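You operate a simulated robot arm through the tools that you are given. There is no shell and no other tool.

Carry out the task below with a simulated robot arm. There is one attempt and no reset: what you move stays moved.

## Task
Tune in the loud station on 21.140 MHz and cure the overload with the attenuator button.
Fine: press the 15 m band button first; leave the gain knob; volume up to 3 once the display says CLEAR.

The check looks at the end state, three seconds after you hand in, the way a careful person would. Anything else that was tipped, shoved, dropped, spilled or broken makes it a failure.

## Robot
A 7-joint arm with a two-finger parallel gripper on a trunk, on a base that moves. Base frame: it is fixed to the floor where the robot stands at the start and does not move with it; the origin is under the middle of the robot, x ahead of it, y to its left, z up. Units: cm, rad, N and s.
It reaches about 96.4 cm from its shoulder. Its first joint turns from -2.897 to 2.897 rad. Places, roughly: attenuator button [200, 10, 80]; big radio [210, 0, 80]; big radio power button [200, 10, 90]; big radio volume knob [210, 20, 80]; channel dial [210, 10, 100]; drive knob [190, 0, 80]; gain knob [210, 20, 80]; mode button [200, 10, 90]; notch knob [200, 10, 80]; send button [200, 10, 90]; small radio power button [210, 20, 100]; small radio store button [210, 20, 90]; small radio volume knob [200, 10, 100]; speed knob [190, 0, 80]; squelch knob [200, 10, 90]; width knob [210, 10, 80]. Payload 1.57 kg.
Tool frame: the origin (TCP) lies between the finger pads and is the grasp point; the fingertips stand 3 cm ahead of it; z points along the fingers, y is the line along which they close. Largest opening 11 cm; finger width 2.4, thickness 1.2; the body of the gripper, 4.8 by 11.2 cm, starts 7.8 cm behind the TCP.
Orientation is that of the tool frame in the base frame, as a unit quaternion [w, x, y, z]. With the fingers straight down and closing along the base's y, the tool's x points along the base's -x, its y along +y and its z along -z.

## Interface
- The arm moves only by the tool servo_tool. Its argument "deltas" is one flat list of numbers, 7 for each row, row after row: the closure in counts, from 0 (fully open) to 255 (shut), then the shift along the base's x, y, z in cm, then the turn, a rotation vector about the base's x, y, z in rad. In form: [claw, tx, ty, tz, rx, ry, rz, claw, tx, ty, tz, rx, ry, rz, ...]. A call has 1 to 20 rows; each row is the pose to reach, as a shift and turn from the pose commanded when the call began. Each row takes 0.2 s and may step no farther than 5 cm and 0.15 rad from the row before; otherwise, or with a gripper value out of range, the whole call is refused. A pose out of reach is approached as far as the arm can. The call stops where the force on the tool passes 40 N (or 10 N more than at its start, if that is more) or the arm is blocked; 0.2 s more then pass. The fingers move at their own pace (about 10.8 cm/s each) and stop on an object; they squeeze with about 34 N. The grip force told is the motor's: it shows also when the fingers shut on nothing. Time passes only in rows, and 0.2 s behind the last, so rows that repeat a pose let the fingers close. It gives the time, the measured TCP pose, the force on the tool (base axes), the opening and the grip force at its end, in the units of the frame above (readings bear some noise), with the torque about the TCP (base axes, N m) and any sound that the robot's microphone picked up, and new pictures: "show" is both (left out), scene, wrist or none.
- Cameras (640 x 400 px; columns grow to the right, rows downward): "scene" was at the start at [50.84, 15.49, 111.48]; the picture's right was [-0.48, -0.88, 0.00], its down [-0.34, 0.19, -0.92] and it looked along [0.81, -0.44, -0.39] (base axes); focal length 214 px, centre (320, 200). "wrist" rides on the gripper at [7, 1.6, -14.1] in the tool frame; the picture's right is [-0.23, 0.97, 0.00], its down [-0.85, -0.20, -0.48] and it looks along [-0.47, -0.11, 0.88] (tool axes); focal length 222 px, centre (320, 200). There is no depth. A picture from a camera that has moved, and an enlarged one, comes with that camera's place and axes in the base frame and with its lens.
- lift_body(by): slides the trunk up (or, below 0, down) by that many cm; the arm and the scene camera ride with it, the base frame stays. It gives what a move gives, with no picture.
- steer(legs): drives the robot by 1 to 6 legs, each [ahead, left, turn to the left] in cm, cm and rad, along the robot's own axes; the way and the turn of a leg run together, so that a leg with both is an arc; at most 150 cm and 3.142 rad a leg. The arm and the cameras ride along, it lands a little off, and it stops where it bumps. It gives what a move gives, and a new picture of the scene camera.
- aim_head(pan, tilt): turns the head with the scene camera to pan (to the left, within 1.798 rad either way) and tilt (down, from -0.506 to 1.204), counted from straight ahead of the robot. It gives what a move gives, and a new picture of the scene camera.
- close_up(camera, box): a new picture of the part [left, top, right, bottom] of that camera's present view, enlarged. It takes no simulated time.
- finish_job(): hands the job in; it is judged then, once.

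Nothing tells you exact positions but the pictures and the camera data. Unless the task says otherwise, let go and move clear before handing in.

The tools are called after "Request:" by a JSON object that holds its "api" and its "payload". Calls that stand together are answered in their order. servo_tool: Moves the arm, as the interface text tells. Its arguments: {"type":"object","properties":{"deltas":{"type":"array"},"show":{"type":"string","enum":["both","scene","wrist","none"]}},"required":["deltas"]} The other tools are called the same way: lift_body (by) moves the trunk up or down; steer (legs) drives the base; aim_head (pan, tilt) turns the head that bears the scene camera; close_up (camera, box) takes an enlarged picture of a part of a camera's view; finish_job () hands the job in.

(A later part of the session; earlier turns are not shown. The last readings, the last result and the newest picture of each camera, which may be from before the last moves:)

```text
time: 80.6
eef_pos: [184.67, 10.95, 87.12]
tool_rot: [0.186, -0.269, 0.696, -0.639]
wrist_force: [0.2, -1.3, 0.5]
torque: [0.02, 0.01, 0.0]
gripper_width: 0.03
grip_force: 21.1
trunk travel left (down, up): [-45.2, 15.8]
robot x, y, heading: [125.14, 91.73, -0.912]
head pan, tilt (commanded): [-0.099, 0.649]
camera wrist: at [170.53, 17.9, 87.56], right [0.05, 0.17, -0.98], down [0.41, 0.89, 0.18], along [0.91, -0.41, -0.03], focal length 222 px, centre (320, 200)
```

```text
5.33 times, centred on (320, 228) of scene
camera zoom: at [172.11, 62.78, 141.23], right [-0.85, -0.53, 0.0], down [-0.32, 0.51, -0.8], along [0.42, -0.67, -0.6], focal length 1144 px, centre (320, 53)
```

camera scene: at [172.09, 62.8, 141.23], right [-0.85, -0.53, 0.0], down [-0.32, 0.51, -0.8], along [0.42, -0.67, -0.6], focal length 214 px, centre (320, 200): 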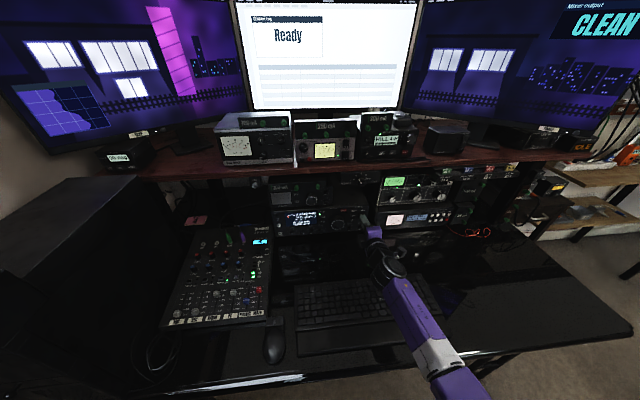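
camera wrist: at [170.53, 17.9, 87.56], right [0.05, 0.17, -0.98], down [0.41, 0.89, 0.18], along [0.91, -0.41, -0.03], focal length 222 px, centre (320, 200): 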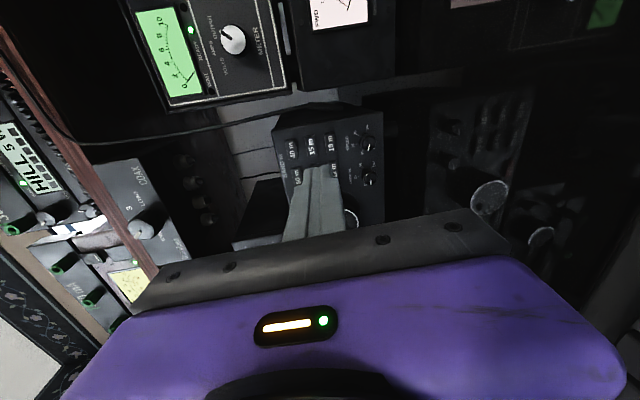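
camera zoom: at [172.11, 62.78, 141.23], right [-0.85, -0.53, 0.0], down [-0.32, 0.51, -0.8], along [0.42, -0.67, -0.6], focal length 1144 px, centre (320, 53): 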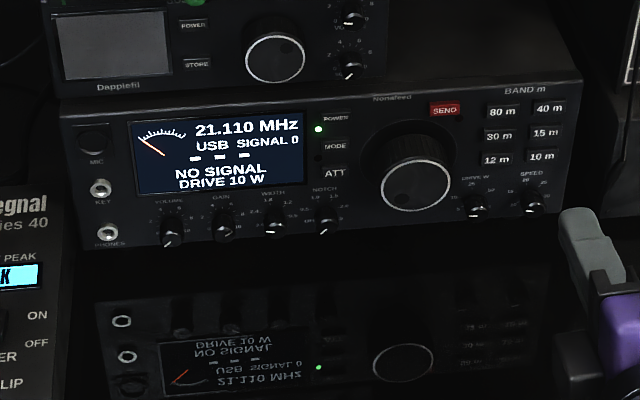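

Next is the tuning knob, axis at about L 162.2, z 85.6, front face at A 113. I'll move in front of it, roll the tool back 0.8 rad so I can then turn clockwise, and open the fingers to about 6.5 cm.

Request:
{"api": "servo_tool", "payload": {"deltas": [180, 1.5, 1.2, -0.3, -0.08, 0.1055, 0.015, 104, 3, 2.3, -0.6, -0.161, 0.211, 0.03, 104, 4.5, 3.5, -0.9, -0.241, 0.3165, 0.045, 104, 6, 4.7, -1.2, -0.321, 0.422, 0.06, 104, 7.55, 5.85, -1.5, -0.402, 0.5275, 0.075, 104, 7.55, 5.85, -1.5, -0.482, 0.633, 0.09, 104, 7.55, 5.85, -1.5, -0.482, 0.633, 0.09], "show": "both"}}

Request:
{"api": "close_up", "payload": {"camera": "scene", "box": [260, 190, 380, 265]}}

```text
time: 82.2
eef_pos: [192.12, 16.63, 85.66]
tool_rot: [0.08, 0.52, -0.536, 0.661]
wrist_force: [-0.4, 0.1, -0.4]
torque: [-0.02, 0.01, 0.0]
gripper_width: 6.51
grip_force: 0.0
trunk travel left (down, up): [-45.2, 15.8]
robot x, y, heading: [125.5, 91.55, -0.91]
head pan, tilt (commanded): [-0.099, 0.649]
camera scene: at [172.1, 62.79, 141.23], right [-0.85, -0.53, 0.0], down [-0.32, 0.51, -0.8], along [0.42, -0.67, -0.6], focal length 214 px, centre (320, 200)
camera wrist: at [179.4, 24.05, 91.52], right [-0.54, -0.3, -0.79], down [0.23, 0.85, -0.48], along [0.81, -0.44, -0.39], focal length 222 px, centre (320, 200)
```

scene: 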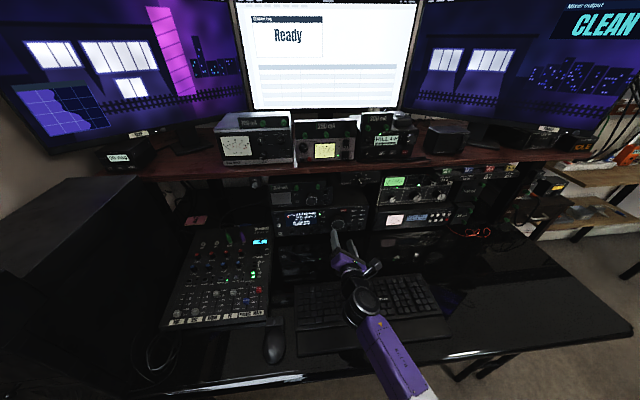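
wrist: 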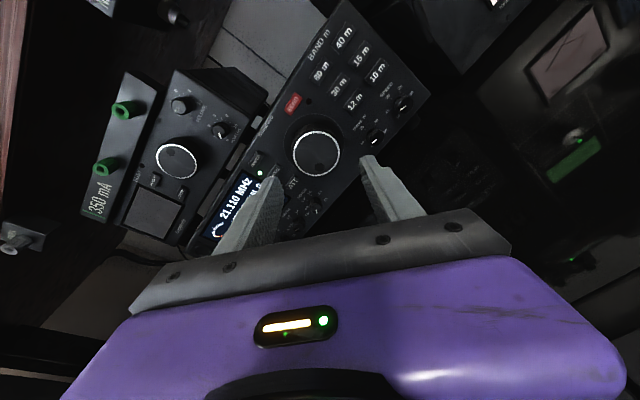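

```text
5.33 times, centred on (320, 228) of scene
camera zoom: at [172.1, 62.79, 141.23], right [-0.85, -0.53, 0.0], down [-0.32, 0.51, -0.8], along [0.42, -0.67, -0.6], focal length 1144 px, centre (320, 53)
```

zoom: 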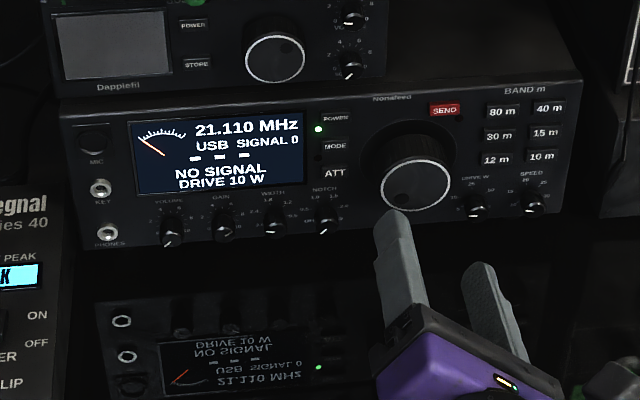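

The knob is centred between the open fingers. I'll slide forward so the tips straddle about 2 cm of the knob.

Request:
{"api": "servo_tool", "payload": {"deltas": [104, 1.5, -1.9, 0.1, 0, 0, 0, 104, 3, -3.8, 0.2, 0, 0, 0, 104, 4, -5, 0.25, 0, 0, 0, 104, 4.71, -5.83, 0.25, 0, 0, 0, 104, 4.71, -5.83, 0.25, 0, 0, 0], "show": "wrist"}}

Request:
{"api": "close_up", "payload": {"camera": "scene", "box": [260, 190, 380, 265]}}

```text
time: 83.4
eef_pos: [196.69, 10.75, 86.07]
tool_rot: [0.078, 0.519, -0.535, 0.662]
wrist_force: [-0.4, 0.8, -0.1]
torque: [0.03, -0.01, -0.01]
gripper_width: 6.54
grip_force: 0.1
trunk travel left (down, up): [-45.2, 15.8]
robot x, y, heading: [125.3, 91.51, -0.909]
head pan, tilt (commanded): [-0.099, 0.649]
camera wrist: at [184.07, 18.15, 91.9], right [-0.54, -0.3, -0.79], down [0.23, 0.85, -0.48], along [0.81, -0.44, -0.39], focal length 222 px, centre (320, 200)
```

wrist: 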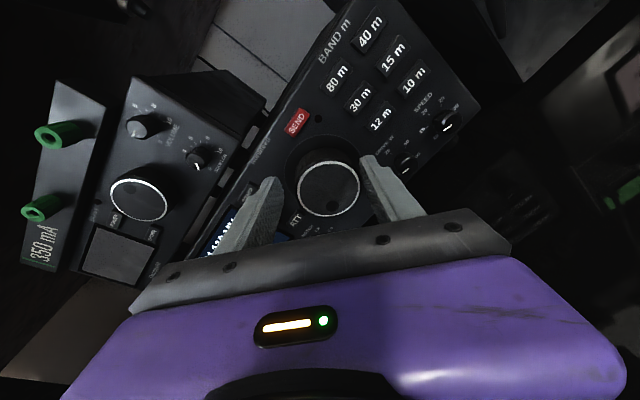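

```text
5.33 times, centred on (320, 228) of scene
camera zoom: at [172.1, 62.79, 141.23], right [-0.85, -0.53, 0.0], down [-0.32, 0.51, -0.8], along [0.42, -0.67, -0.6], focal length 1144 px, centre (320, 53)
```

zoom: 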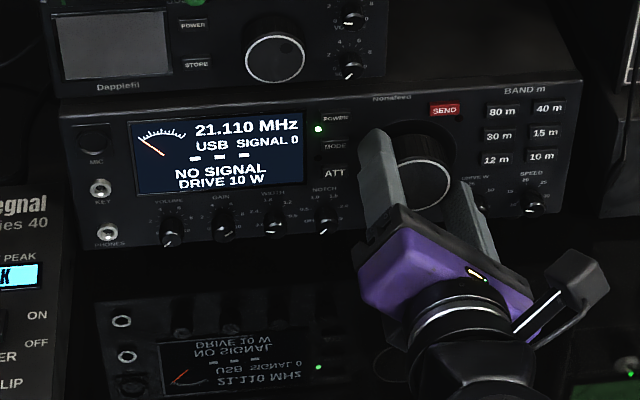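

The fingers straddle the knob evenly. I'll close on it.

Request:
{"api": "servo_tool", "payload": {"deltas": [130, 0, 0, 0, 0, 0, 0, 160, 0, 0, 0, 0, 0, 0, 160, 0, 0, 0, 0, 0, 0, 160, 0, 0, 0, 0, 0, 0], "show": "wrist"}}

Request:
{"api": "close_up", "payload": {"camera": "scene", "box": [260, 190, 380, 265]}}

```text
time: 84.4
eef_pos: [196.36, 10.53, 85.79]
tool_rot: [0.081, 0.517, -0.54, 0.659]
wrist_force: [-16.8, -10.2, -16.9]
torque: [-0.07, 0.25, -0.12]
gripper_width: 5.47
grip_force: 45.1
trunk travel left (down, up): [-45.2, 15.8]
robot x, y, heading: [125.31, 91.87, -0.911]
head pan, tilt (commanded): [-0.099, 0.649]
camera wrist: at [183.82, 17.99, 91.68], right [-0.54, -0.29, -0.79], down [0.23, 0.85, -0.48], along [0.81, -0.44, -0.39], focal length 222 px, centre (320, 200)
```

wrist: 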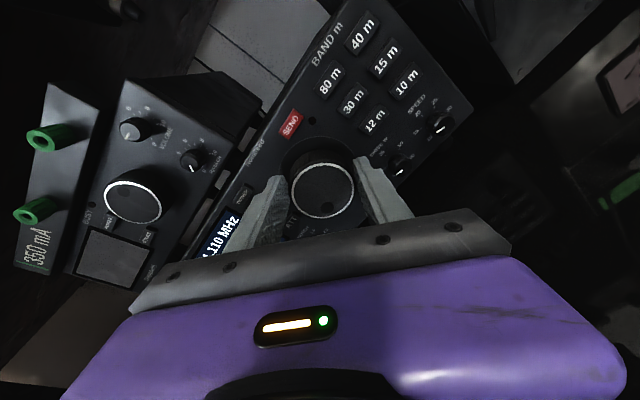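

```text
5.33 times, centred on (320, 228) of scene
camera zoom: at [172.07, 62.69, 141.2], right [-0.85, -0.53, 0.0], down [-0.32, 0.51, -0.8], along [0.42, -0.67, -0.6], focal length 1144 px, centre (320, 53)
```

zoom: 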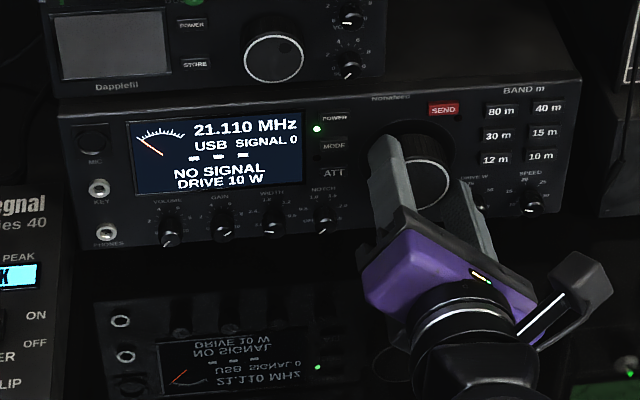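

It's gripped, with a slight sideways load because I'm about 0.4 cm off centre. I'll relieve that and turn clockwise 0.3 rad to see how the frequency responds.

Request:
{"api": "servo_tool", "payload": {"deltas": [160, -0.33, -0.22, -0.28, 0, 0, 0, 160, -0.33, -0.22, -0.28, 0.0613, -0.079, 0, 160, -0.33, -0.22, -0.28, 0.1226, -0.158, 0, 160, -0.33, -0.22, -0.28, 0.1838, -0.237, 0, 160, -0.33, -0.22, -0.28, 0.1838, -0.237, 0], "show": "none"}}

Request:
{"api": "close_up", "payload": {"camera": "scene", "box": [260, 190, 380, 265]}}

```text
time: 85.6
eef_pos: [196.35, 10.33, 85.53]
tool_rot: [-0.033, 0.44, -0.601, 0.666]
wrist_force: [-38.4, 8.4, -6.4]
torque: [-0.38, -0.05, -0.03]
gripper_width: 5.47
grip_force: 44.6
trunk travel left (down, up): [-45.2, 15.8]
robot x, y, heading: [125.14, 91.45, -0.906]
head pan, tilt (commanded): [-0.099, 0.649]
```

```text
5.33 times, centred on (320, 228) of scene
camera zoom: at [171.99, 62.79, 141.26], right [-0.85, -0.53, 0.0], down [-0.32, 0.51, -0.8], along [0.42, -0.67, -0.6], focal length 1144 px, centre (320, 53)
```

zoom: 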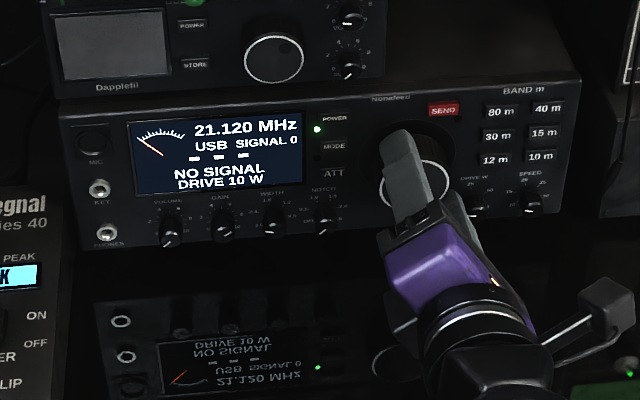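

The display stepped to 21.120 for 0.3 rad. I'll relieve the side load on the tool and turn another 0.3 rad.

Request:
{"api": "servo_tool", "payload": {"deltas": [160, -0.66, 0.12, -0.1, 0, 0, 0, 160, -0.66, 0.12, -0.1, 0.0613, -0.079, 0, 160, -0.66, 0.12, -0.1, 0.1226, -0.158, 0, 160, -0.66, 0.12, -0.1, 0.1838, -0.237, 0, 160, -0.66, 0.12, -0.1, 0.1838, -0.237, 0], "show": "wrist"}}

Request:
{"api": "close_up", "payload": {"camera": "scene", "box": [260, 190, 380, 265]}}

```text
time: 86.1
eef_pos: [196.23, 10.27, 85.6]
tool_rot: [-0.042, 0.436, -0.603, 0.666]
wrist_force: [21.3, -24.0, -16.2]
torque: [-0.41, -0.19, 0.38]
gripper_width: 5.48
grip_force: 44.8
trunk travel left (down, up): [-45.2, 15.8]
robot x, y, heading: [125.56, 92.05, -0.91]
head pan, tilt (commanded): [-0.099, 0.649]
stopped in row 2: the force on the tool passed its limit at 54 N (the readings are from after the stop); the commanded pose is now the measured one
camera wrist: at [182.25, 16.78, 89.36], right [-0.32, -0.13, -0.94], down [0.32, 0.92, -0.23], along [0.89, -0.37, -0.25], focal length 222 px, centre (320, 200)
```

wrist: 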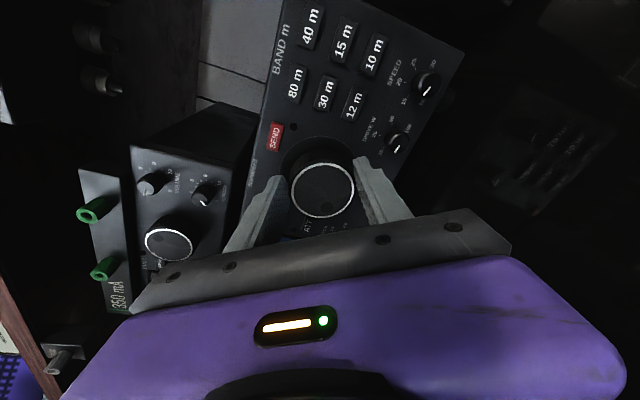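

```text
5.33 times, centred on (320, 228) of scene
camera zoom: at [172.3, 62.61, 141.17], right [-0.85, -0.53, 0.0], down [-0.32, 0.51, -0.8], along [0.42, -0.67, -0.61], focal length 1144 px, centre (320, 53)
```

zoom: 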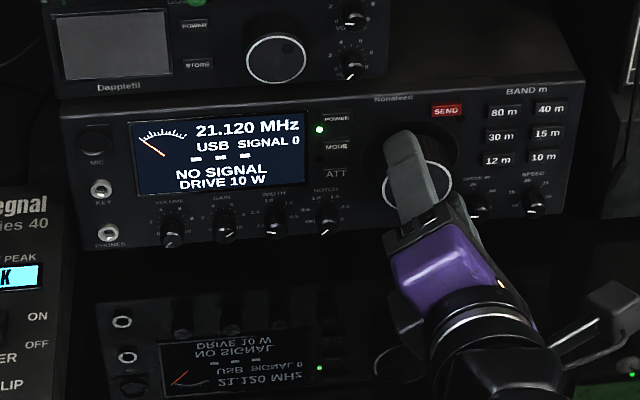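

The grip is stiff, so my correction overshot. I'll hold still one moment and read the force.

Request:
{"api": "servo_tool", "payload": {"deltas": [160, 0, 0, 0, 0, 0, 0], "show": "none"}}

```text
time: 86.5
eef_pos: [196.2, 10.37, 85.42]
tool_rot: [-0.043, 0.436, -0.604, 0.666]
wrist_force: [25.6, -28.0, -19.4]
torque: [-0.15, 0.03, 0.29]
gripper_width: 5.43
grip_force: 44.8
trunk travel left (down, up): [-45.2, 15.8]
robot x, y, heading: [125.43, 91.9, -0.909]
head pan, tilt (commanded): [-0.099, 0.649]
```

Request:
{"api": "servo_tool", "payload": {"deltas": [160, 0.09, -0.11, -0.1, 0, 0, 0, 160, 0.17, -0.22, -0.2, 0, 0, 0, 160, 0.17, -0.22, -0.2, 0, 0, 0], "show": "none"}}

```text
time: 87.3
eef_pos: [196.21, 10.38, 85.48]
tool_rot: [-0.044, 0.436, -0.603, 0.667]
wrist_force: [-30.4, 30.5, 2.7]
torque: [-0.39, -0.32, 0.38]
gripper_width: 5.44
grip_force: 45.1
trunk travel left (down, up): [-45.2, 15.8]
robot x, y, heading: [125.42, 92.27, -0.912]
head pan, tilt (commanded): [-0.099, 0.649]
```

Request:
{"api": "servo_tool", "payload": {"deltas": [160, -0.04, 0.06, 0, 0, 0, 0, 160, -0.09, 0.115, 0, 0, 0, 0, 160, -0.09, 0.115, 0, 0, 0, 0], "show": "none"}}

```text
time: 88.1
eef_pos: [196.21, 10.33, 85.51]
tool_rot: [-0.044, 0.436, -0.603, 0.666]
wrist_force: [-26.1, 24.8, -2.2]
torque: [-0.17, -0.09, 0.4]
gripper_width: 5.46
grip_force: 44.5
trunk travel left (down, up): [-45.2, 15.8]
robot x, y, heading: [125.65, 91.29, -0.909]
head pan, tilt (commanded): [-0.099, 0.649]
```

Request:
{"api": "servo_tool", "payload": {"deltas": [160, -0.05, 0.065, 0, 0, 0, 0, 160, -0.1, 0.13, 0, 0, 0, 0, 160, -0.1, 0.13, 0, 0, 0, 0], "show": "none"}}

```text
time: 88.9
eef_pos: [196.16, 10.41, 85.61]
tool_rot: [-0.043, 0.436, -0.603, 0.667]
wrist_force: [6.9, -11.7, -13.3]
torque: [-0.32, -0.03, 0.31]
gripper_width: 5.46
grip_force: 44.6
trunk travel left (down, up): [-45.2, 15.8]
robot x, y, heading: [125.79, 91.52, -0.911]
head pan, tilt (commanded): [-0.099, 0.649]
```

The load is down to about 19 N. I'll continue turning clockwise by 0.3 rad.

Request:
{"api": "servo_tool", "payload": {"deltas": [160, 0.02, -0.02, -0.1, 0.0368, -0.0474, 0, 160, 0.02, -0.02, -0.1, 0.0735, -0.0948, 0, 160, 0.02, -0.02, -0.1, 0.1103, -0.1422, 0, 160, 0.02, -0.02, -0.1, 0.1471, -0.1896, 0, 160, 0.02, -0.02, -0.1, 0.1838, -0.237, 0], "show": "none"}}

Request:
{"api": "close_up", "payload": {"camera": "scene", "box": [260, 190, 380, 265]}}

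```text
time: 90.1
eef_pos: [196.09, 10.2, 85.33]
tool_rot: [-0.152, 0.348, -0.654, 0.654]
wrist_force: [5.8, -22.6, -17.3]
torque: [-0.46, -0.19, -0.35]
gripper_width: 5.45
grip_force: 44.6
trunk travel left (down, up): [-45.2, 15.8]
robot x, y, heading: [125.24, 91.86, -0.911]
head pan, tilt (commanded): [-0.099, 0.649]
```

```text
5.33 times, centred on (320, 228) of scene
camera zoom: at [172.23, 62.62, 141.18], right [-0.85, -0.53, 0.0], down [-0.32, 0.51, -0.8], along [0.42, -0.67, -0.61], focal length 1144 px, centre (320, 53)
```

zoom: 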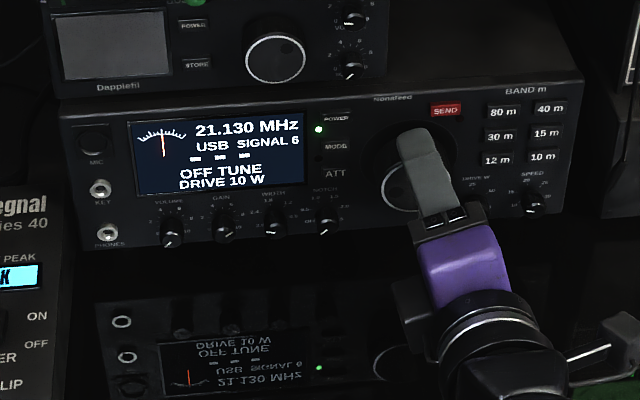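

Now 21.130 with "OFF TUNE", SIGNAL 6 — about 0.31 rad per 10 kHz. One more step of 0.32 rad should give 21.140.

Request:
{"api": "servo_tool", "payload": {"deltas": [160, -0.05, -0.1, -0.1, 0.0392, -0.0506, 0, 160, -0.05, -0.1, -0.12, 0.0784, -0.1011, 0, 160, -0.05, -0.1, -0.14, 0.1176, -0.1517, 0, 160, -0.05, -0.1, -0.15, 0.1569, -0.2023, 0, 160, -0.05, -0.1, -0.15, 0.1961, -0.2529, 0], "show": "none"}}

Request:
{"api": "close_up", "payload": {"camera": "scene", "box": [260, 190, 380, 265]}}

```text
time: 91.3
eef_pos: [196.04, 10.26, 85.09]
tool_rot: [0.268, -0.245, 0.69, -0.626]
wrist_force: [3.5, -27.0, -25.3]
torque: [-0.34, 0.05, -0.28]
gripper_width: 5.47
grip_force: 44.9
trunk travel left (down, up): [-45.2, 15.8]
robot x, y, heading: [125.48, 91.63, -0.908]
head pan, tilt (commanded): [-0.099, 0.649]
```

```text
5.33 times, centred on (320, 228) of scene
camera zoom: at [172.24, 62.59, 141.16], right [-0.85, -0.53, 0.0], down [-0.32, 0.51, -0.8], along [0.42, -0.67, -0.61], focal length 1144 px, centre (320, 53)
```

zoom: 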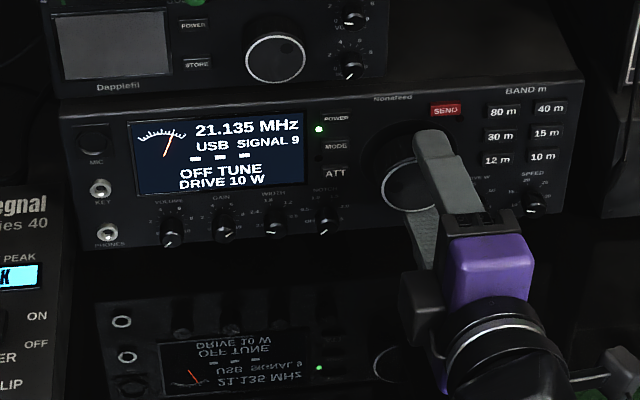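

It reads 21.135 now (5 kHz steps, some slip), so I need about 0.16 rad more. I'll ease the load and turn a bit further.

Request:
{"api": "servo_tool", "payload": {"deltas": [160, -0.05, -0.1, -0.15, 0, 0, 0, 160, -0.05, -0.1, -0.2, 0.0306, -0.0395, 0, 160, -0.05, -0.1, -0.2, 0.0613, -0.079, 0, 160, -0.05, -0.1, -0.2, 0.092, -0.1185, 0, 160, -0.05, -0.1, -0.2, 0.1042, -0.1343, 0], "show": "none"}}

Request:
{"api": "close_up", "payload": {"camera": "scene", "box": [260, 190, 380, 265]}}

```text
time: 92.5
eef_pos: [195.98, 10.3, 84.91]
tool_rot: [0.326, -0.188, 0.702, -0.605]
wrist_force: [-14.9, -4.6, -16.2]
torque: [0.15, 0.3, 0.1]
gripper_width: 5.44
grip_force: 45.3
trunk travel left (down, up): [-45.2, 15.8]
robot x, y, heading: [125.8, 91.77, -0.908]
head pan, tilt (commanded): [-0.099, 0.649]
```

```text
5.33 times, centred on (320, 228) of scene
camera zoom: at [172.17, 62.69, 141.22], right [-0.85, -0.53, 0.0], down [-0.32, 0.51, -0.8], along [0.42, -0.67, -0.6], focal length 1144 px, centre (320, 53)
```

zoom: 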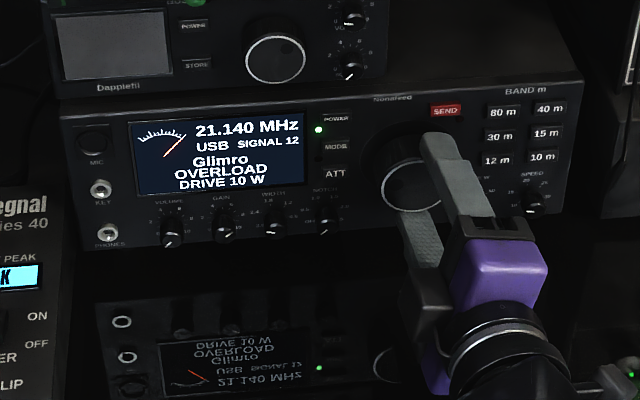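

21.140 MHz is tuned: "Glimro OVERLOAD", SIGNAL 12. I'll release the knob by opening the fingers in place.

Request:
{"api": "servo_tool", "payload": {"deltas": [140, 0, 0, 0, 0, 0, 0, 120, 0, 0, 0, 0, 0, 0, 104, 0, 0, 0, 0, 0, 0, 104, 0, 0, 0, 0, 0, 0], "show": "wrist"}}

Request:
{"api": "close_up", "payload": {"camera": "scene", "box": [260, 190, 380, 265]}}

```text
time: 93.5
eef_pos: [196.05, 10.25, 85.08]
tool_rot: [0.326, -0.189, 0.701, -0.606]
wrist_force: [0.5, -0.3, -1.0]
torque: [0.01, -0.01, 0.01]
gripper_width: 6.5
grip_force: 0.1
trunk travel left (down, up): [-45.2, 15.8]
robot x, y, heading: [125.23, 91.61, -0.909]
head pan, tilt (commanded): [-0.099, 0.649]
camera wrist: at [181.69, 16.34, 82.64], right [0.29, 0.34, -0.89], down [0.26, 0.87, 0.41], along [0.92, -0.35, 0.17], focal length 222 px, centre (320, 200)
```

wrist: 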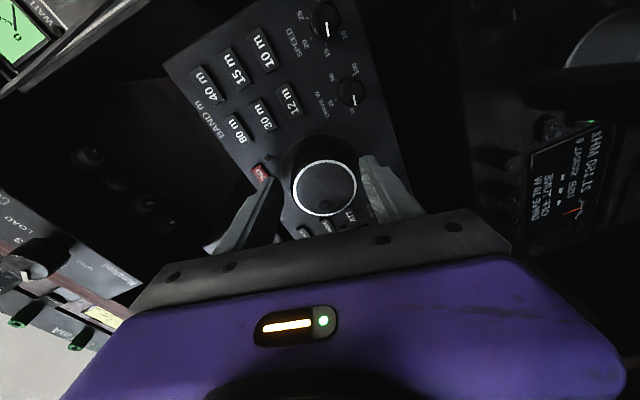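

```text
5.33 times, centred on (320, 228) of scene
camera zoom: at [172.19, 62.74, 141.24], right [-0.85, -0.53, 0.0], down [-0.32, 0.51, -0.8], along [0.42, -0.67, -0.6], focal length 1144 px, centre (320, 53)
```

zoom: 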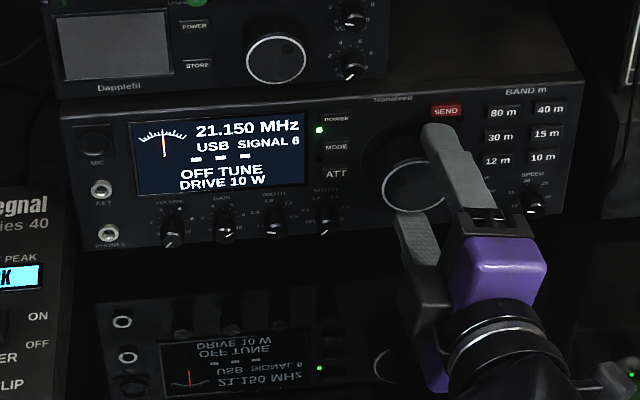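

On release the reading went to 21.150. I'll wait a moment to see whether it has settled.

Request:
{"api": "servo_tool", "payload": {"deltas": [104, 0, 0, 0, 0, 0, 0, 104, 0, 0, 0, 0, 0, 0, 104, 0, 0, 0, 0, 0, 0], "show": "none"}}

Request:
{"api": "close_up", "payload": {"camera": "scene", "box": [260, 190, 380, 265]}}

Request:
{"api": "close_up", "payload": {"camera": "wrist", "box": [240, 90, 440, 215]}}

```text
time: 94.3
eef_pos: [196.07, 10.36, 85.06]
tool_rot: [0.326, -0.189, 0.701, -0.606]
wrist_force: [-0.5, 0.0, -0.8]
torque: [0.0, -0.02, -0.02]
gripper_width: 6.52
grip_force: 0.0
trunk travel left (down, up): [-45.2, 15.8]
robot x, y, heading: [125.67, 91.96, -0.912]
head pan, tilt (commanded): [-0.099, 0.649]
```

```text
5.33 times, centred on (320, 228) of scene
camera zoom: at [172.17, 62.74, 141.23], right [-0.85, -0.53, 0.0], down [-0.32, 0.51, -0.8], along [0.42, -0.67, -0.6], focal length 1144 px, centre (320, 53)
```

zoom: 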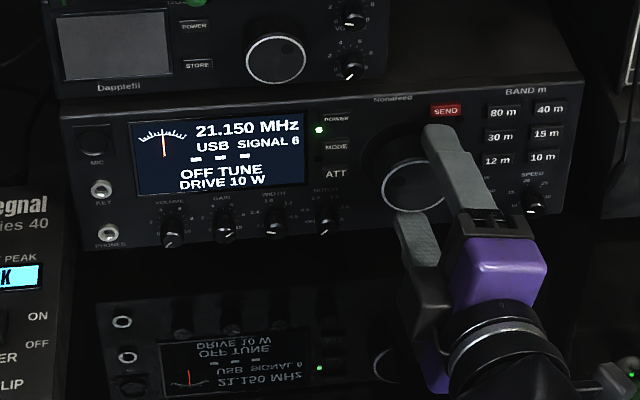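

```text
3.20 times, centred on (340, 152) of wrist
camera zoom: at [181.65, 16.35, 82.59], right [0.29, 0.34, -0.89], down [0.26, 0.87, 0.42], along [0.92, -0.35, 0.17], focal length 711 px, centre (256, 352)
```

zoom: 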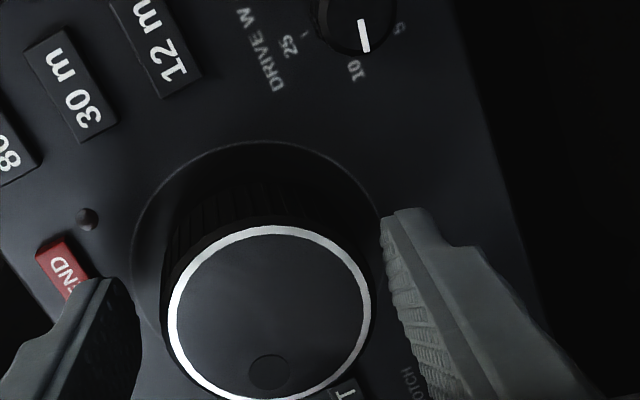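

It rests at 21.150: the off-centre grip dragged the knob when I let go. The knob's axis is really at z≈84.8, so I'll re-centre and square up the tool before gripping again.

Request:
{"api": "servo_tool", "payload": {"deltas": [104, 0.26, 0.2, -0.06, 0.008, 0.006, -0.048, 104, 0.52, 0.4, -0.12, 0.016, 0.012, -0.096, 104, 0.52, 0.4, -0.12, 0.016, 0.012, -0.096], "show": "wrist"}}

Request:
{"api": "close_up", "payload": {"camera": "wrist", "box": [240, 90, 440, 215]}}

Request:
{"api": "close_up", "payload": {"camera": "scene", "box": [280, 200, 440, 300]}}

```text
time: 95.1
eef_pos: [196.49, 10.7, 84.94]
tool_rot: [0.295, -0.156, 0.715, -0.614]
wrist_force: [0.0, -1.7, -0.4]
torque: [-0.01, -0.03, -0.02]
gripper_width: 6.51
grip_force: 0.0
trunk travel left (down, up): [-45.2, 15.8]
robot x, y, heading: [125.61, 91.73, -0.91]
head pan, tilt (commanded): [-0.099, 0.649]
camera wrist: at [182.72, 18.17, 82.73], right [0.31, 0.33, -0.89], down [0.35, 0.84, 0.42], along [0.89, -0.44, 0.15], focal length 222 px, centre (320, 200)
```

wrist: 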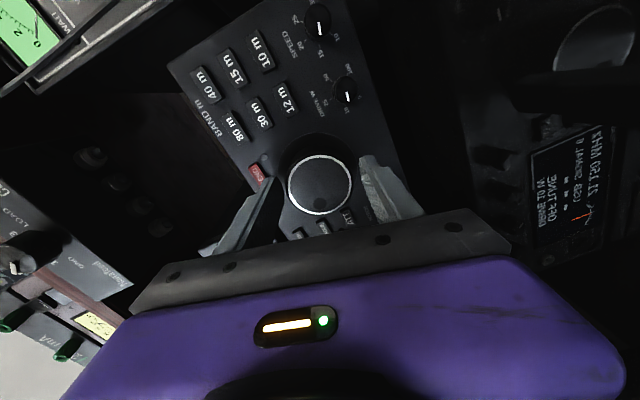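

```text
3.20 times, centred on (340, 152) of wrist
camera zoom: at [182.72, 18.17, 82.73], right [0.31, 0.33, -0.89], down [0.35, 0.84, 0.42], along [0.89, -0.44, 0.15], focal length 711 px, centre (256, 352)
```

zoom: 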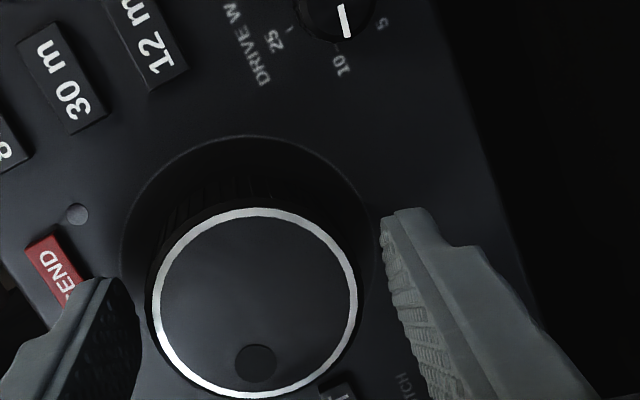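

```text
4.00 times, centred on (360, 250) of scene
camera zoom: at [172.18, 62.74, 141.23], right [-0.85, -0.53, 0.0], down [-0.32, 0.51, -0.8], along [0.42, -0.67, -0.6], focal length 858 px, centre (160, 0)
```

zoom: 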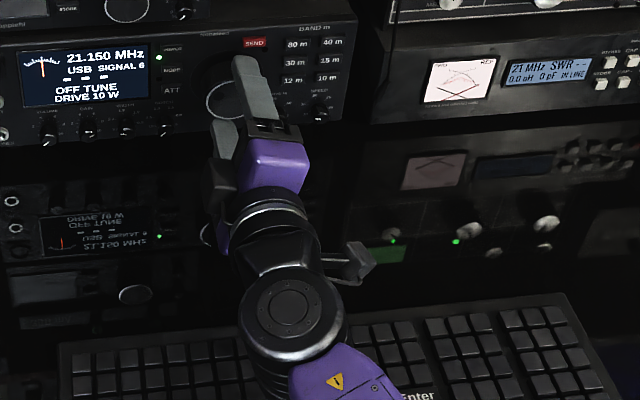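

Centred now. I'll grip the knob again and read the force.

Request:
{"api": "servo_tool", "payload": {"deltas": [130, 0, 0, 0, 0, 0, 0, 160, 0, 0, 0, 0, 0, 0, 160, 0, 0, 0, 0, 0, 0, 160, 0, 0, 0, 0, 0, 0], "show": "none"}}

Request:
{"api": "close_up", "payload": {"camera": "scene", "box": [260, 190, 380, 265]}}

```text
time: 96.1
eef_pos: [196.51, 10.5, 85.14]
tool_rot: [0.295, -0.156, 0.715, -0.615]
wrist_force: [-0.5, 0.1, 5.1]
torque: [-0.65, -0.51, -0.14]
gripper_width: 5.43
grip_force: 45.5
trunk travel left (down, up): [-45.2, 15.8]
robot x, y, heading: [125.52, 91.37, -0.904]
head pan, tilt (commanded): [-0.099, 0.649]
```

```text
5.33 times, centred on (320, 228) of scene
camera zoom: at [172.16, 62.76, 141.25], right [-0.85, -0.53, 0.0], down [-0.32, 0.51, -0.8], along [0.42, -0.67, -0.6], focal length 1144 px, centre (320, 53)
```

zoom: 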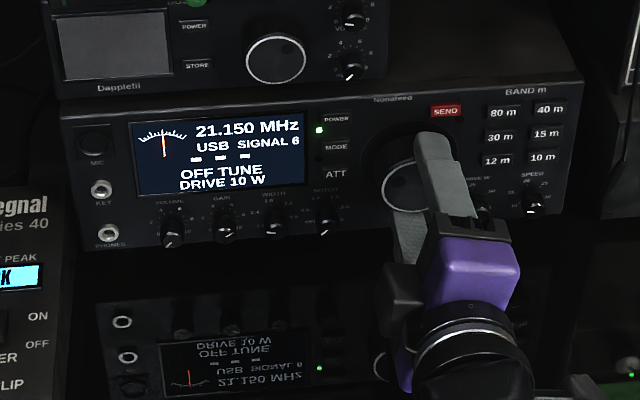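

The grip is now well centred (about 5 N). I'll turn counter-clockwise 0.31 rad for one 10 kHz step.

Request:
{"api": "servo_tool", "payload": {"deltas": [160, 0, 0, 0, -0.0368, 0.0474, 0, 160, 0, 0, 0, -0.0735, 0.0948, 0, 160, 0, 0, 0, -0.1103, 0.1422, 0, 160, 0, 0, 0, -0.1471, 0.1896, 0, 160, 0, 0, 0, -0.19, 0.245, 0, 160, 0, 0, 0, -0.19, 0.245, 0], "show": "none"}}

Request:
{"api": "close_up", "payload": {"camera": "scene", "box": [260, 190, 380, 265]}}

```text
time: 97.5
eef_pos: [196.6, 10.73, 85.1]
tool_rot: [0.188, -0.258, 0.685, -0.655]
wrist_force: [-4.7, 5.3, 13.6]
torque: [-0.71, -0.56, -0.14]
gripper_width: 5.45
grip_force: 44.3
trunk travel left (down, up): [-45.2, 15.8]
robot x, y, heading: [125.76, 91.71, -0.909]
head pan, tilt (commanded): [-0.099, 0.649]
```

```text
5.33 times, centred on (320, 228) of scene
camera zoom: at [172.13, 62.8, 141.27], right [-0.85, -0.53, 0.0], down [-0.32, 0.51, -0.8], along [0.42, -0.67, -0.6], focal length 1144 px, centre (320, 53)
```

zoom: 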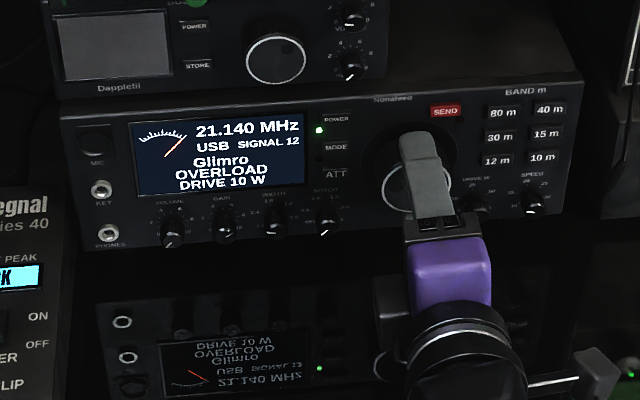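

21.140 again with only a small load. I'll relieve it slightly and open the fingers gently.

Request:
{"api": "servo_tool", "payload": {"deltas": [160, -0.02, 0.02, 0.1, 0, 0, 0, 160, -0.02, 0.02, 0.1, 0, 0, 0, 130, -0.02, 0.02, 0.1, 0, 0, 0, 104, -0.02, 0.02, 0.1, 0, 0, 0, 104, -0.02, 0.02, 0.1, 0, 0, 0], "show": "none"}}

Request:
{"api": "close_up", "payload": {"camera": "scene", "box": [260, 190, 380, 265]}}

```text
time: 98.7
eef_pos: [196.42, 10.61, 84.96]
tool_rot: [0.188, -0.257, 0.685, -0.655]
wrist_force: [0.6, 0.4, -0.6]
torque: [0.01, 0.03, -0.03]
gripper_width: 6.5
grip_force: 0.0
trunk travel left (down, up): [-45.2, 15.8]
robot x, y, heading: [125.53, 91.59, -0.906]
head pan, tilt (commanded): [-0.099, 0.649]
```

```text
5.33 times, centred on (320, 228) of scene
camera zoom: at [172.18, 62.74, 141.23], right [-0.85, -0.53, 0.0], down [-0.32, 0.51, -0.8], along [0.42, -0.67, -0.6], focal length 1144 px, centre (320, 53)
```

zoom: 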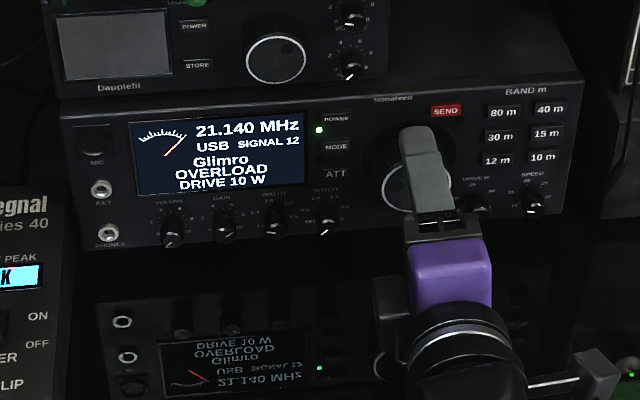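

21.140 holds after release. I'll withdraw straight back 8 cm and check again.

Request:
{"api": "servo_tool", "payload": {"deltas": [104, -0.6, 0.8, 0, 0, 0, 0, 104, -1.5, 1.95, 0, 0, 0, 0, 104, -3.2, 4.1, 0.1, 0, 0, 0, 104, -5.0, 6.4, 0.2, 0, 0, 0, 104, -5.0, 6.4, 0.2, 0, 0, 0], "show": "wrist"}}

Request:
{"api": "close_up", "payload": {"camera": "scene", "box": [260, 190, 380, 265]}}

```text
time: 99.9
eef_pos: [191.54, 17.07, 85.25]
tool_rot: [0.188, -0.257, 0.685, -0.655]
wrist_force: [0.9, 0.2, 0.6]
torque: [0.01, 0.0, 0.01]
gripper_width: 6.5
grip_force: 0.0
trunk travel left (down, up): [-45.2, 15.8]
robot x, y, heading: [125.85, 91.71, -0.905]
head pan, tilt (commanded): [-0.099, 0.649]
camera wrist: at [177.48, 24.3, 85.03], right [0.08, 0.15, -0.99], down [0.42, 0.89, 0.17], along [0.91, -0.43, 0.01], focal length 222 px, centre (320, 200)
```

wrist: 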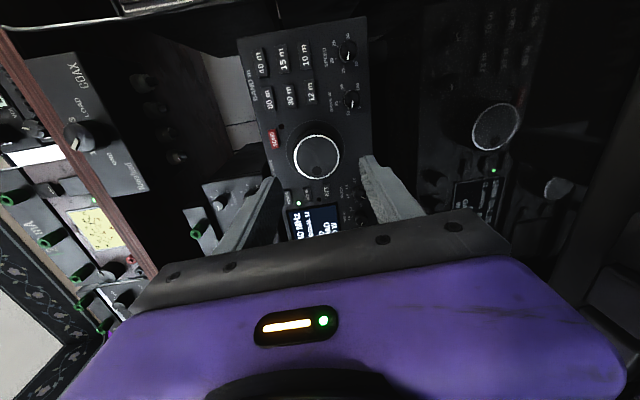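

```text
5.33 times, centred on (320, 228) of scene
camera zoom: at [172.18, 62.73, 141.23], right [-0.85, -0.53, 0.0], down [-0.32, 0.51, -0.8], along [0.42, -0.67, -0.6], focal length 1144 px, centre (320, 53)
```

zoom: 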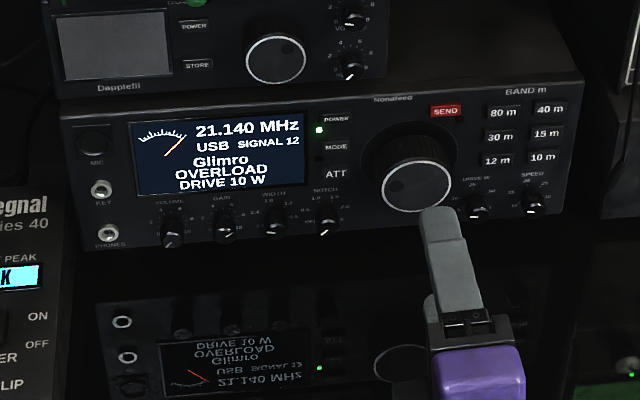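

Still 21.140. Now for ATT: I'll close the fingers and get a closer look at that button from the wrist camera.

Request:
{"api": "servo_tool", "payload": {"deltas": [200, 0, 0, 0, 0, 0, 0, 255, 0, 0, 0, 0, 0, 0, 255, 0, 0, 0, 0, 0, 0, 255, 0, 0, 0, 0, 0, 0], "show": "none"}}

Request:
{"api": "close_up", "payload": {"camera": "wrist", "box": [250, 120, 410, 220]}}

```text
time: 100.9
eef_pos: [191.57, 16.99, 85.16]
tool_rot: [0.188, -0.257, 0.685, -0.655]
wrist_force: [0.0, 0.0, 0.0]
torque: [0.0, -0.02, 0.01]
gripper_width: 0.02
grip_force: 21.3
trunk travel left (down, up): [-45.2, 15.8]
robot x, y, heading: [125.47, 92.0, -0.912]
head pan, tilt (commanded): [-0.099, 0.649]
```

```text
4.00 times, centred on (330, 170) of wrist
camera zoom: at [177.5, 24.3, 85.03], right [0.08, 0.15, -0.99], down [0.42, 0.89, 0.17], along [0.91, -0.43, 0.01], focal length 888 px, centre (280, 320)
```

zoom: 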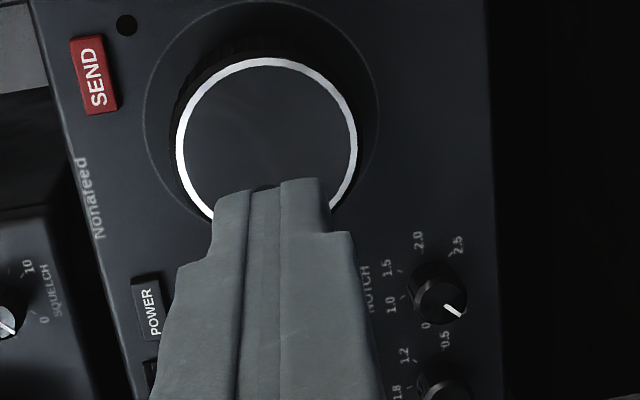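

Request:
{"api": "servo_tool", "payload": {"deltas": [255, 2.3, 1.8, -0.25, 0, 0, 0, 255, 4.54, 3.52, -0.5, 0, 0, 0, 255, 4.54, 3.52, -0.5, 0, 0, 0], "show": "none"}}

Request:
{"api": "close_up", "payload": {"camera": "wrist", "box": [250, 100, 410, 200]}}

Request:
{"api": "close_up", "payload": {"camera": "scene", "box": [260, 190, 380, 265]}}

```text
time: 101.7
eef_pos: [196.22, 20.69, 84.79]
tool_rot: [0.189, -0.257, 0.684, -0.656]
wrist_force: [-0.1, -0.4, 0.3]
torque: [-0.02, 0.01, 0.03]
gripper_width: 0.0
grip_force: 21.5
trunk travel left (down, up): [-45.2, 15.8]
robot x, y, heading: [125.2, 91.72, -0.91]
head pan, tilt (commanded): [-0.099, 0.649]
```

```text
4.00 times, centred on (330, 150) of wrist
camera zoom: at [182.07, 27.89, 84.59], right [0.08, 0.15, -0.99], down [0.42, 0.89, 0.17], along [0.91, -0.43, 0.01], focal length 888 px, centre (280, 400)
```

zoom: 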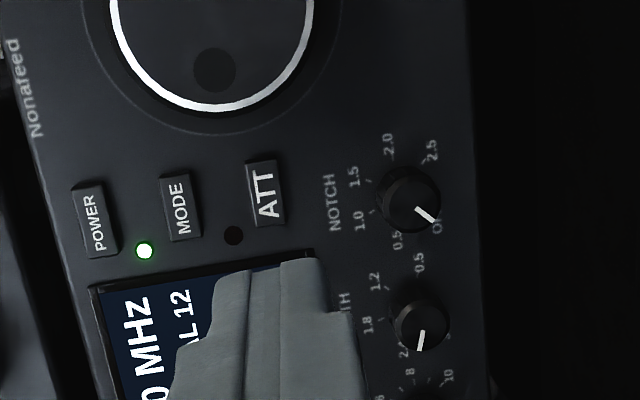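

```text
5.33 times, centred on (320, 228) of scene
camera zoom: at [172.18, 62.74, 141.23], right [-0.85, -0.53, 0.0], down [-0.32, 0.51, -0.8], along [0.42, -0.67, -0.6], focal length 1144 px, centre (320, 53)
```

zoom: 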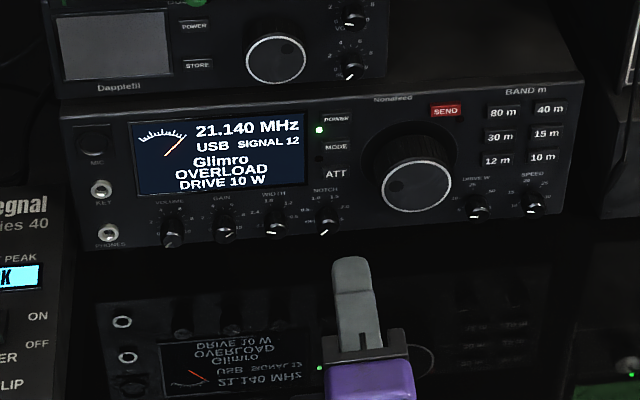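

ATT measured at (116.0, 167.6, 84.4) and the tips are lined up on it. I'll approach to about 1 cm short.

Request:
{"api": "servo_tool", "payload": {"deltas": [255, 1.7, -2.2, -0.05, 0, 0, 0, 255, 3.4, -4.4, -0.1, 0, 0, 0, 255, 4.96, -6.4, -0.15, 0, 0, 0, 255, 4.96, -6.4, -0.15, 0, 0, 0], "show": "none"}}

Request:
{"api": "close_up", "payload": {"camera": "wrist", "box": [230, 90, 410, 202]}}

Request:
{"api": "close_up", "payload": {"camera": "scene", "box": [260, 190, 380, 265]}}

```text
time: 102.7
eef_pos: [201.07, 14.16, 84.7]
tool_rot: [0.189, -0.257, 0.685, -0.655]
wrist_force: [-0.1, -0.4, 0.0]
torque: [0.02, 0.0, -0.02]
gripper_width: 0.0
grip_force: 21.0
trunk travel left (down, up): [-45.2, 15.8]
robot x, y, heading: [125.79, 91.55, -0.913]
head pan, tilt (commanded): [-0.099, 0.649]
```

```text
3.56 times, centred on (320, 146) of wrist
camera zoom: at [186.96, 21.44, 84.49], right [0.08, 0.15, -0.99], down [0.42, 0.89, 0.17], along [0.91, -0.43, 0.01], focal length 790 px, centre (320, 392)
```

zoom: 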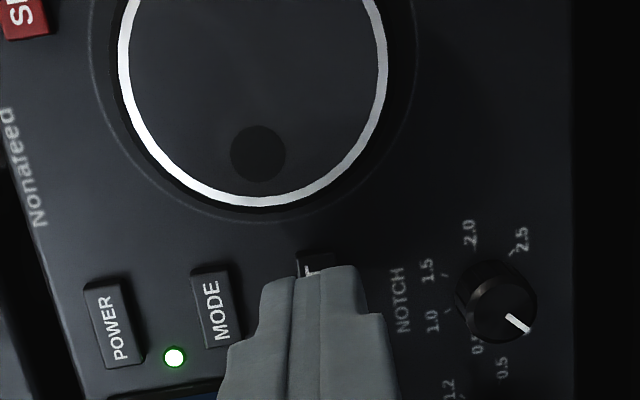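

```text
5.33 times, centred on (320, 228) of scene
camera zoom: at [172.17, 62.75, 141.23], right [-0.85, -0.53, 0.0], down [-0.32, 0.51, -0.8], along [0.42, -0.67, -0.6], focal length 1144 px, centre (320, 53)
```

zoom: 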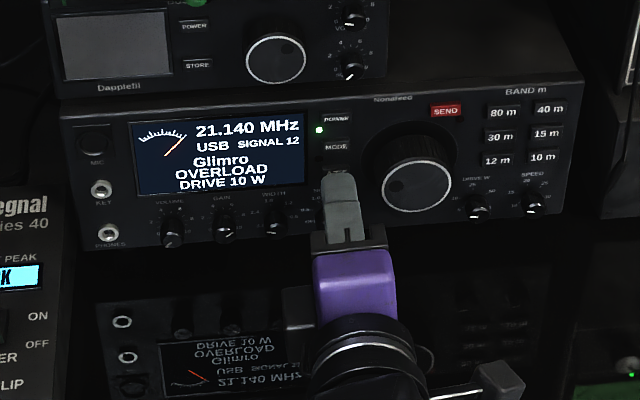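

Aligned on ATT, clear of MODE and the notch knob. Pressing gently.

Request:
{"api": "servo_tool", "payload": {"deltas": [255, 0.31, -0.4, 0, 0, 0, 0, 255, 0.55, -0.71, 0, 0, 0, 0, 255, 0.74, -0.95, 0, 0, 0, 0, 255, 0.86, -1.11, 0, 0, 0, 0], "show": "none"}}

Request:
{"api": "close_up", "payload": {"camera": "scene", "box": [260, 190, 380, 265]}}

```text
time: 103.7
eef_pos: [201.85, 13.06, 84.61]
tool_rot: [0.188, -0.257, 0.686, -0.654]
wrist_force: [-3.3, 2.6, -0.1]
torque: [0.0, -0.02, -0.01]
gripper_width: 0.02
grip_force: 20.5
trunk travel left (down, up): [-45.2, 15.8]
robot x, y, heading: [125.35, 91.63, -0.908]
head pan, tilt (commanded): [-0.099, 0.649]
heard: click
```

```text
5.33 times, centred on (320, 228) of scene
camera zoom: at [172.17, 62.75, 141.24], right [-0.85, -0.53, 0.0], down [-0.32, 0.51, -0.8], along [0.42, -0.67, -0.6], focal length 1144 px, centre (320, 53)
```

zoom: 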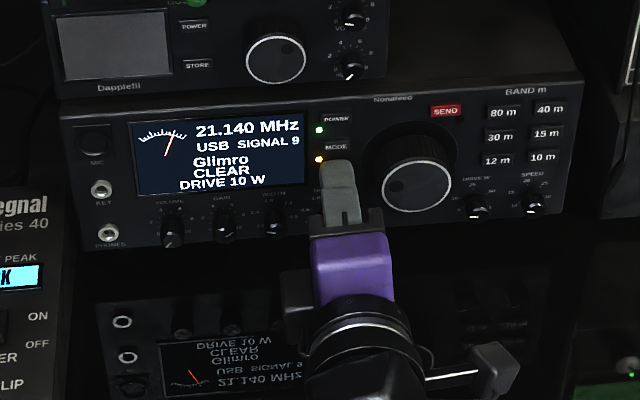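

CLEAR is shown, SIGNAL 9, and the ATT lamp is lit. I'll withdraw well back from the panel before repositioning for the volume knob.

Request:
{"api": "servo_tool", "payload": {"deltas": [255, -1.2, 1.6, 0, 0, 0, 0, 255, -3.5, 4.5, 0.3, 0, 0, 0, 255, -6.4, 8.2, 1, 0, 0, 0, 255, -9, 11.6, 2, 0, 0, 0, 255, -11.2, 14.4, 3, 0, 0, 0, 255, -11.2, 14.4, 3, 0, 0, 0], "show": "both"}}

Request:
{"api": "close_up", "payload": {"camera": "scene", "box": [260, 190, 380, 265]}}

```text
time: 105.1
eef_pos: [190.64, 27.49, 87.92]
tool_rot: [0.188, -0.258, 0.685, -0.655]
wrist_force: [-0.3, 0.0, -1.2]
torque: [-0.01, 0.01, -0.01]
gripper_width: 0.0
grip_force: 21.6
trunk travel left (down, up): [-45.2, 15.8]
robot x, y, heading: [125.19, 91.64, -0.912]
head pan, tilt (commanded): [-0.099, 0.649]
camera scene: at [172.18, 62.73, 141.23], right [-0.85, -0.53, 0.0], down [-0.32, 0.51, -0.8], along [0.42, -0.67, -0.6], focal length 214 px, centre (320, 200)
camera wrist: at [176.45, 34.76, 87.71], right [0.08, 0.15, -0.99], down [0.42, 0.89, 0.17], along [0.9, -0.43, 0.01], focal length 222 px, centre (320, 200)
```

scene: 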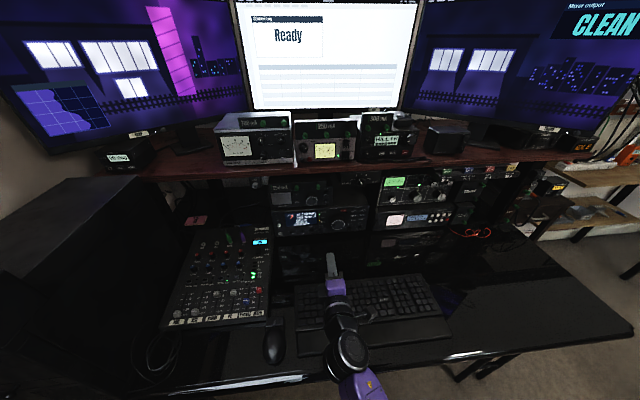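
wrist: 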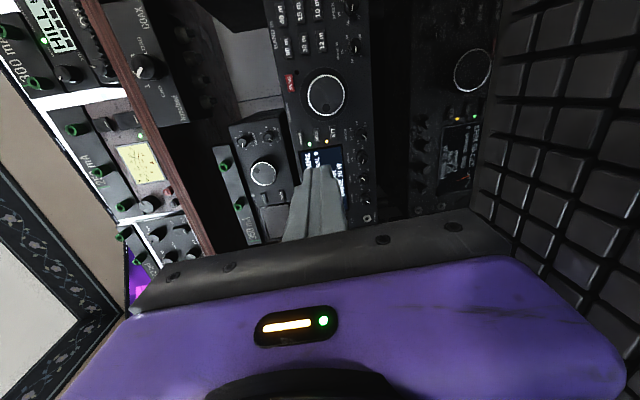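

```text
5.33 times, centred on (320, 228) of scene
camera zoom: at [172.18, 62.73, 141.23], right [-0.85, -0.53, 0.0], down [-0.32, 0.51, -0.8], along [0.42, -0.67, -0.6], focal length 1144 px, centre (320, 53)
```

zoom: 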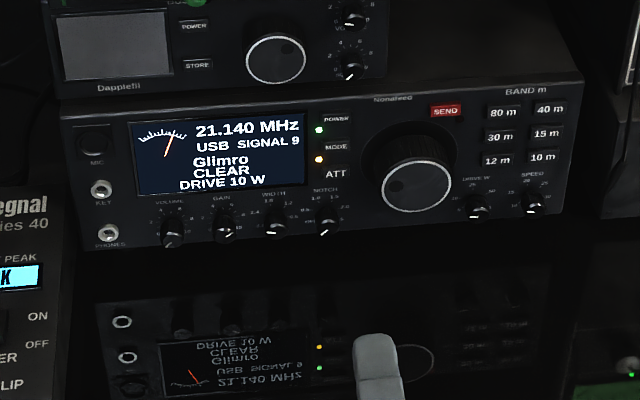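

CLEAR persists. I'll bring the base 8 cm ahead and 4 cm left so the volume knob is well within reach.

Request:
{"api": "steer", "payload": {"legs": [[8, 4, 0]]}}

Request:
{"api": "close_up", "payload": {"camera": "scene", "box": [220, 180, 380, 280]}}

```text
time: 106.2
eef_pos: [196.69, 25.09, 87.88]
tool_rot: [0.19, -0.259, 0.684, -0.655]
wrist_force: [-0.4, -0.6, -0.6]
torque: [0.02, 0.02, 0.02]
gripper_width: 0.03
grip_force: 21.5
trunk travel left (down, up): [-45.2, 15.8]
robot x, y, heading: [131.57, 88.79, -0.906]
head pan, tilt (commanded): [-0.099, 0.649]
stopped in leg 1: the robot was blocked; the commanded pose is now the measured one
camera scene: at [178.04, 60.22, 141.24], right [-0.84, -0.54, 0.0], down [-0.33, 0.51, -0.8], along [0.43, -0.67, -0.6], focal length 214 px, centre (320, 200)
```

scene: 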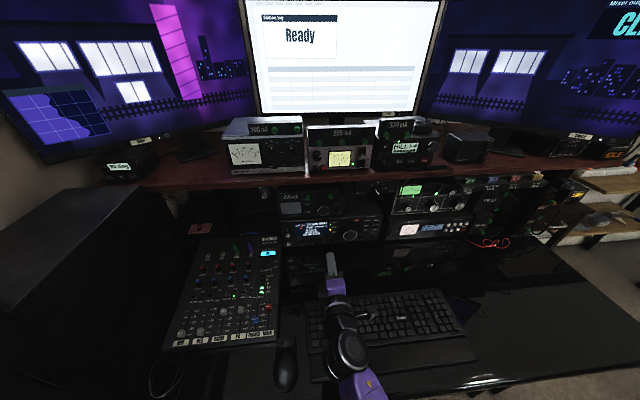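

```text
4.00 times, centred on (300, 230) of scene
camera zoom: at [178.04, 60.22, 141.24], right [-0.84, -0.54, 0.0], down [-0.33, 0.51, -0.8], along [0.43, -0.67, -0.6], focal length 858 px, centre (400, 80)
```

zoom: 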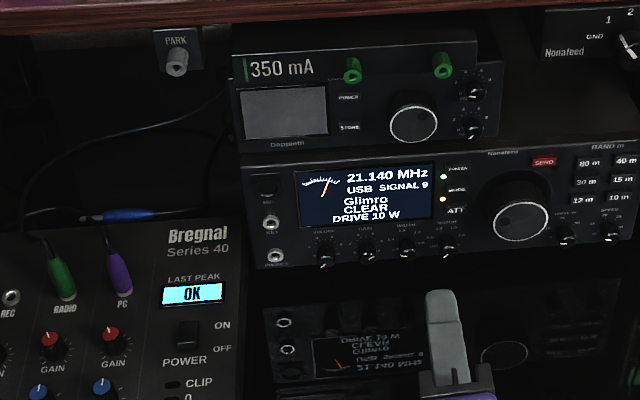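

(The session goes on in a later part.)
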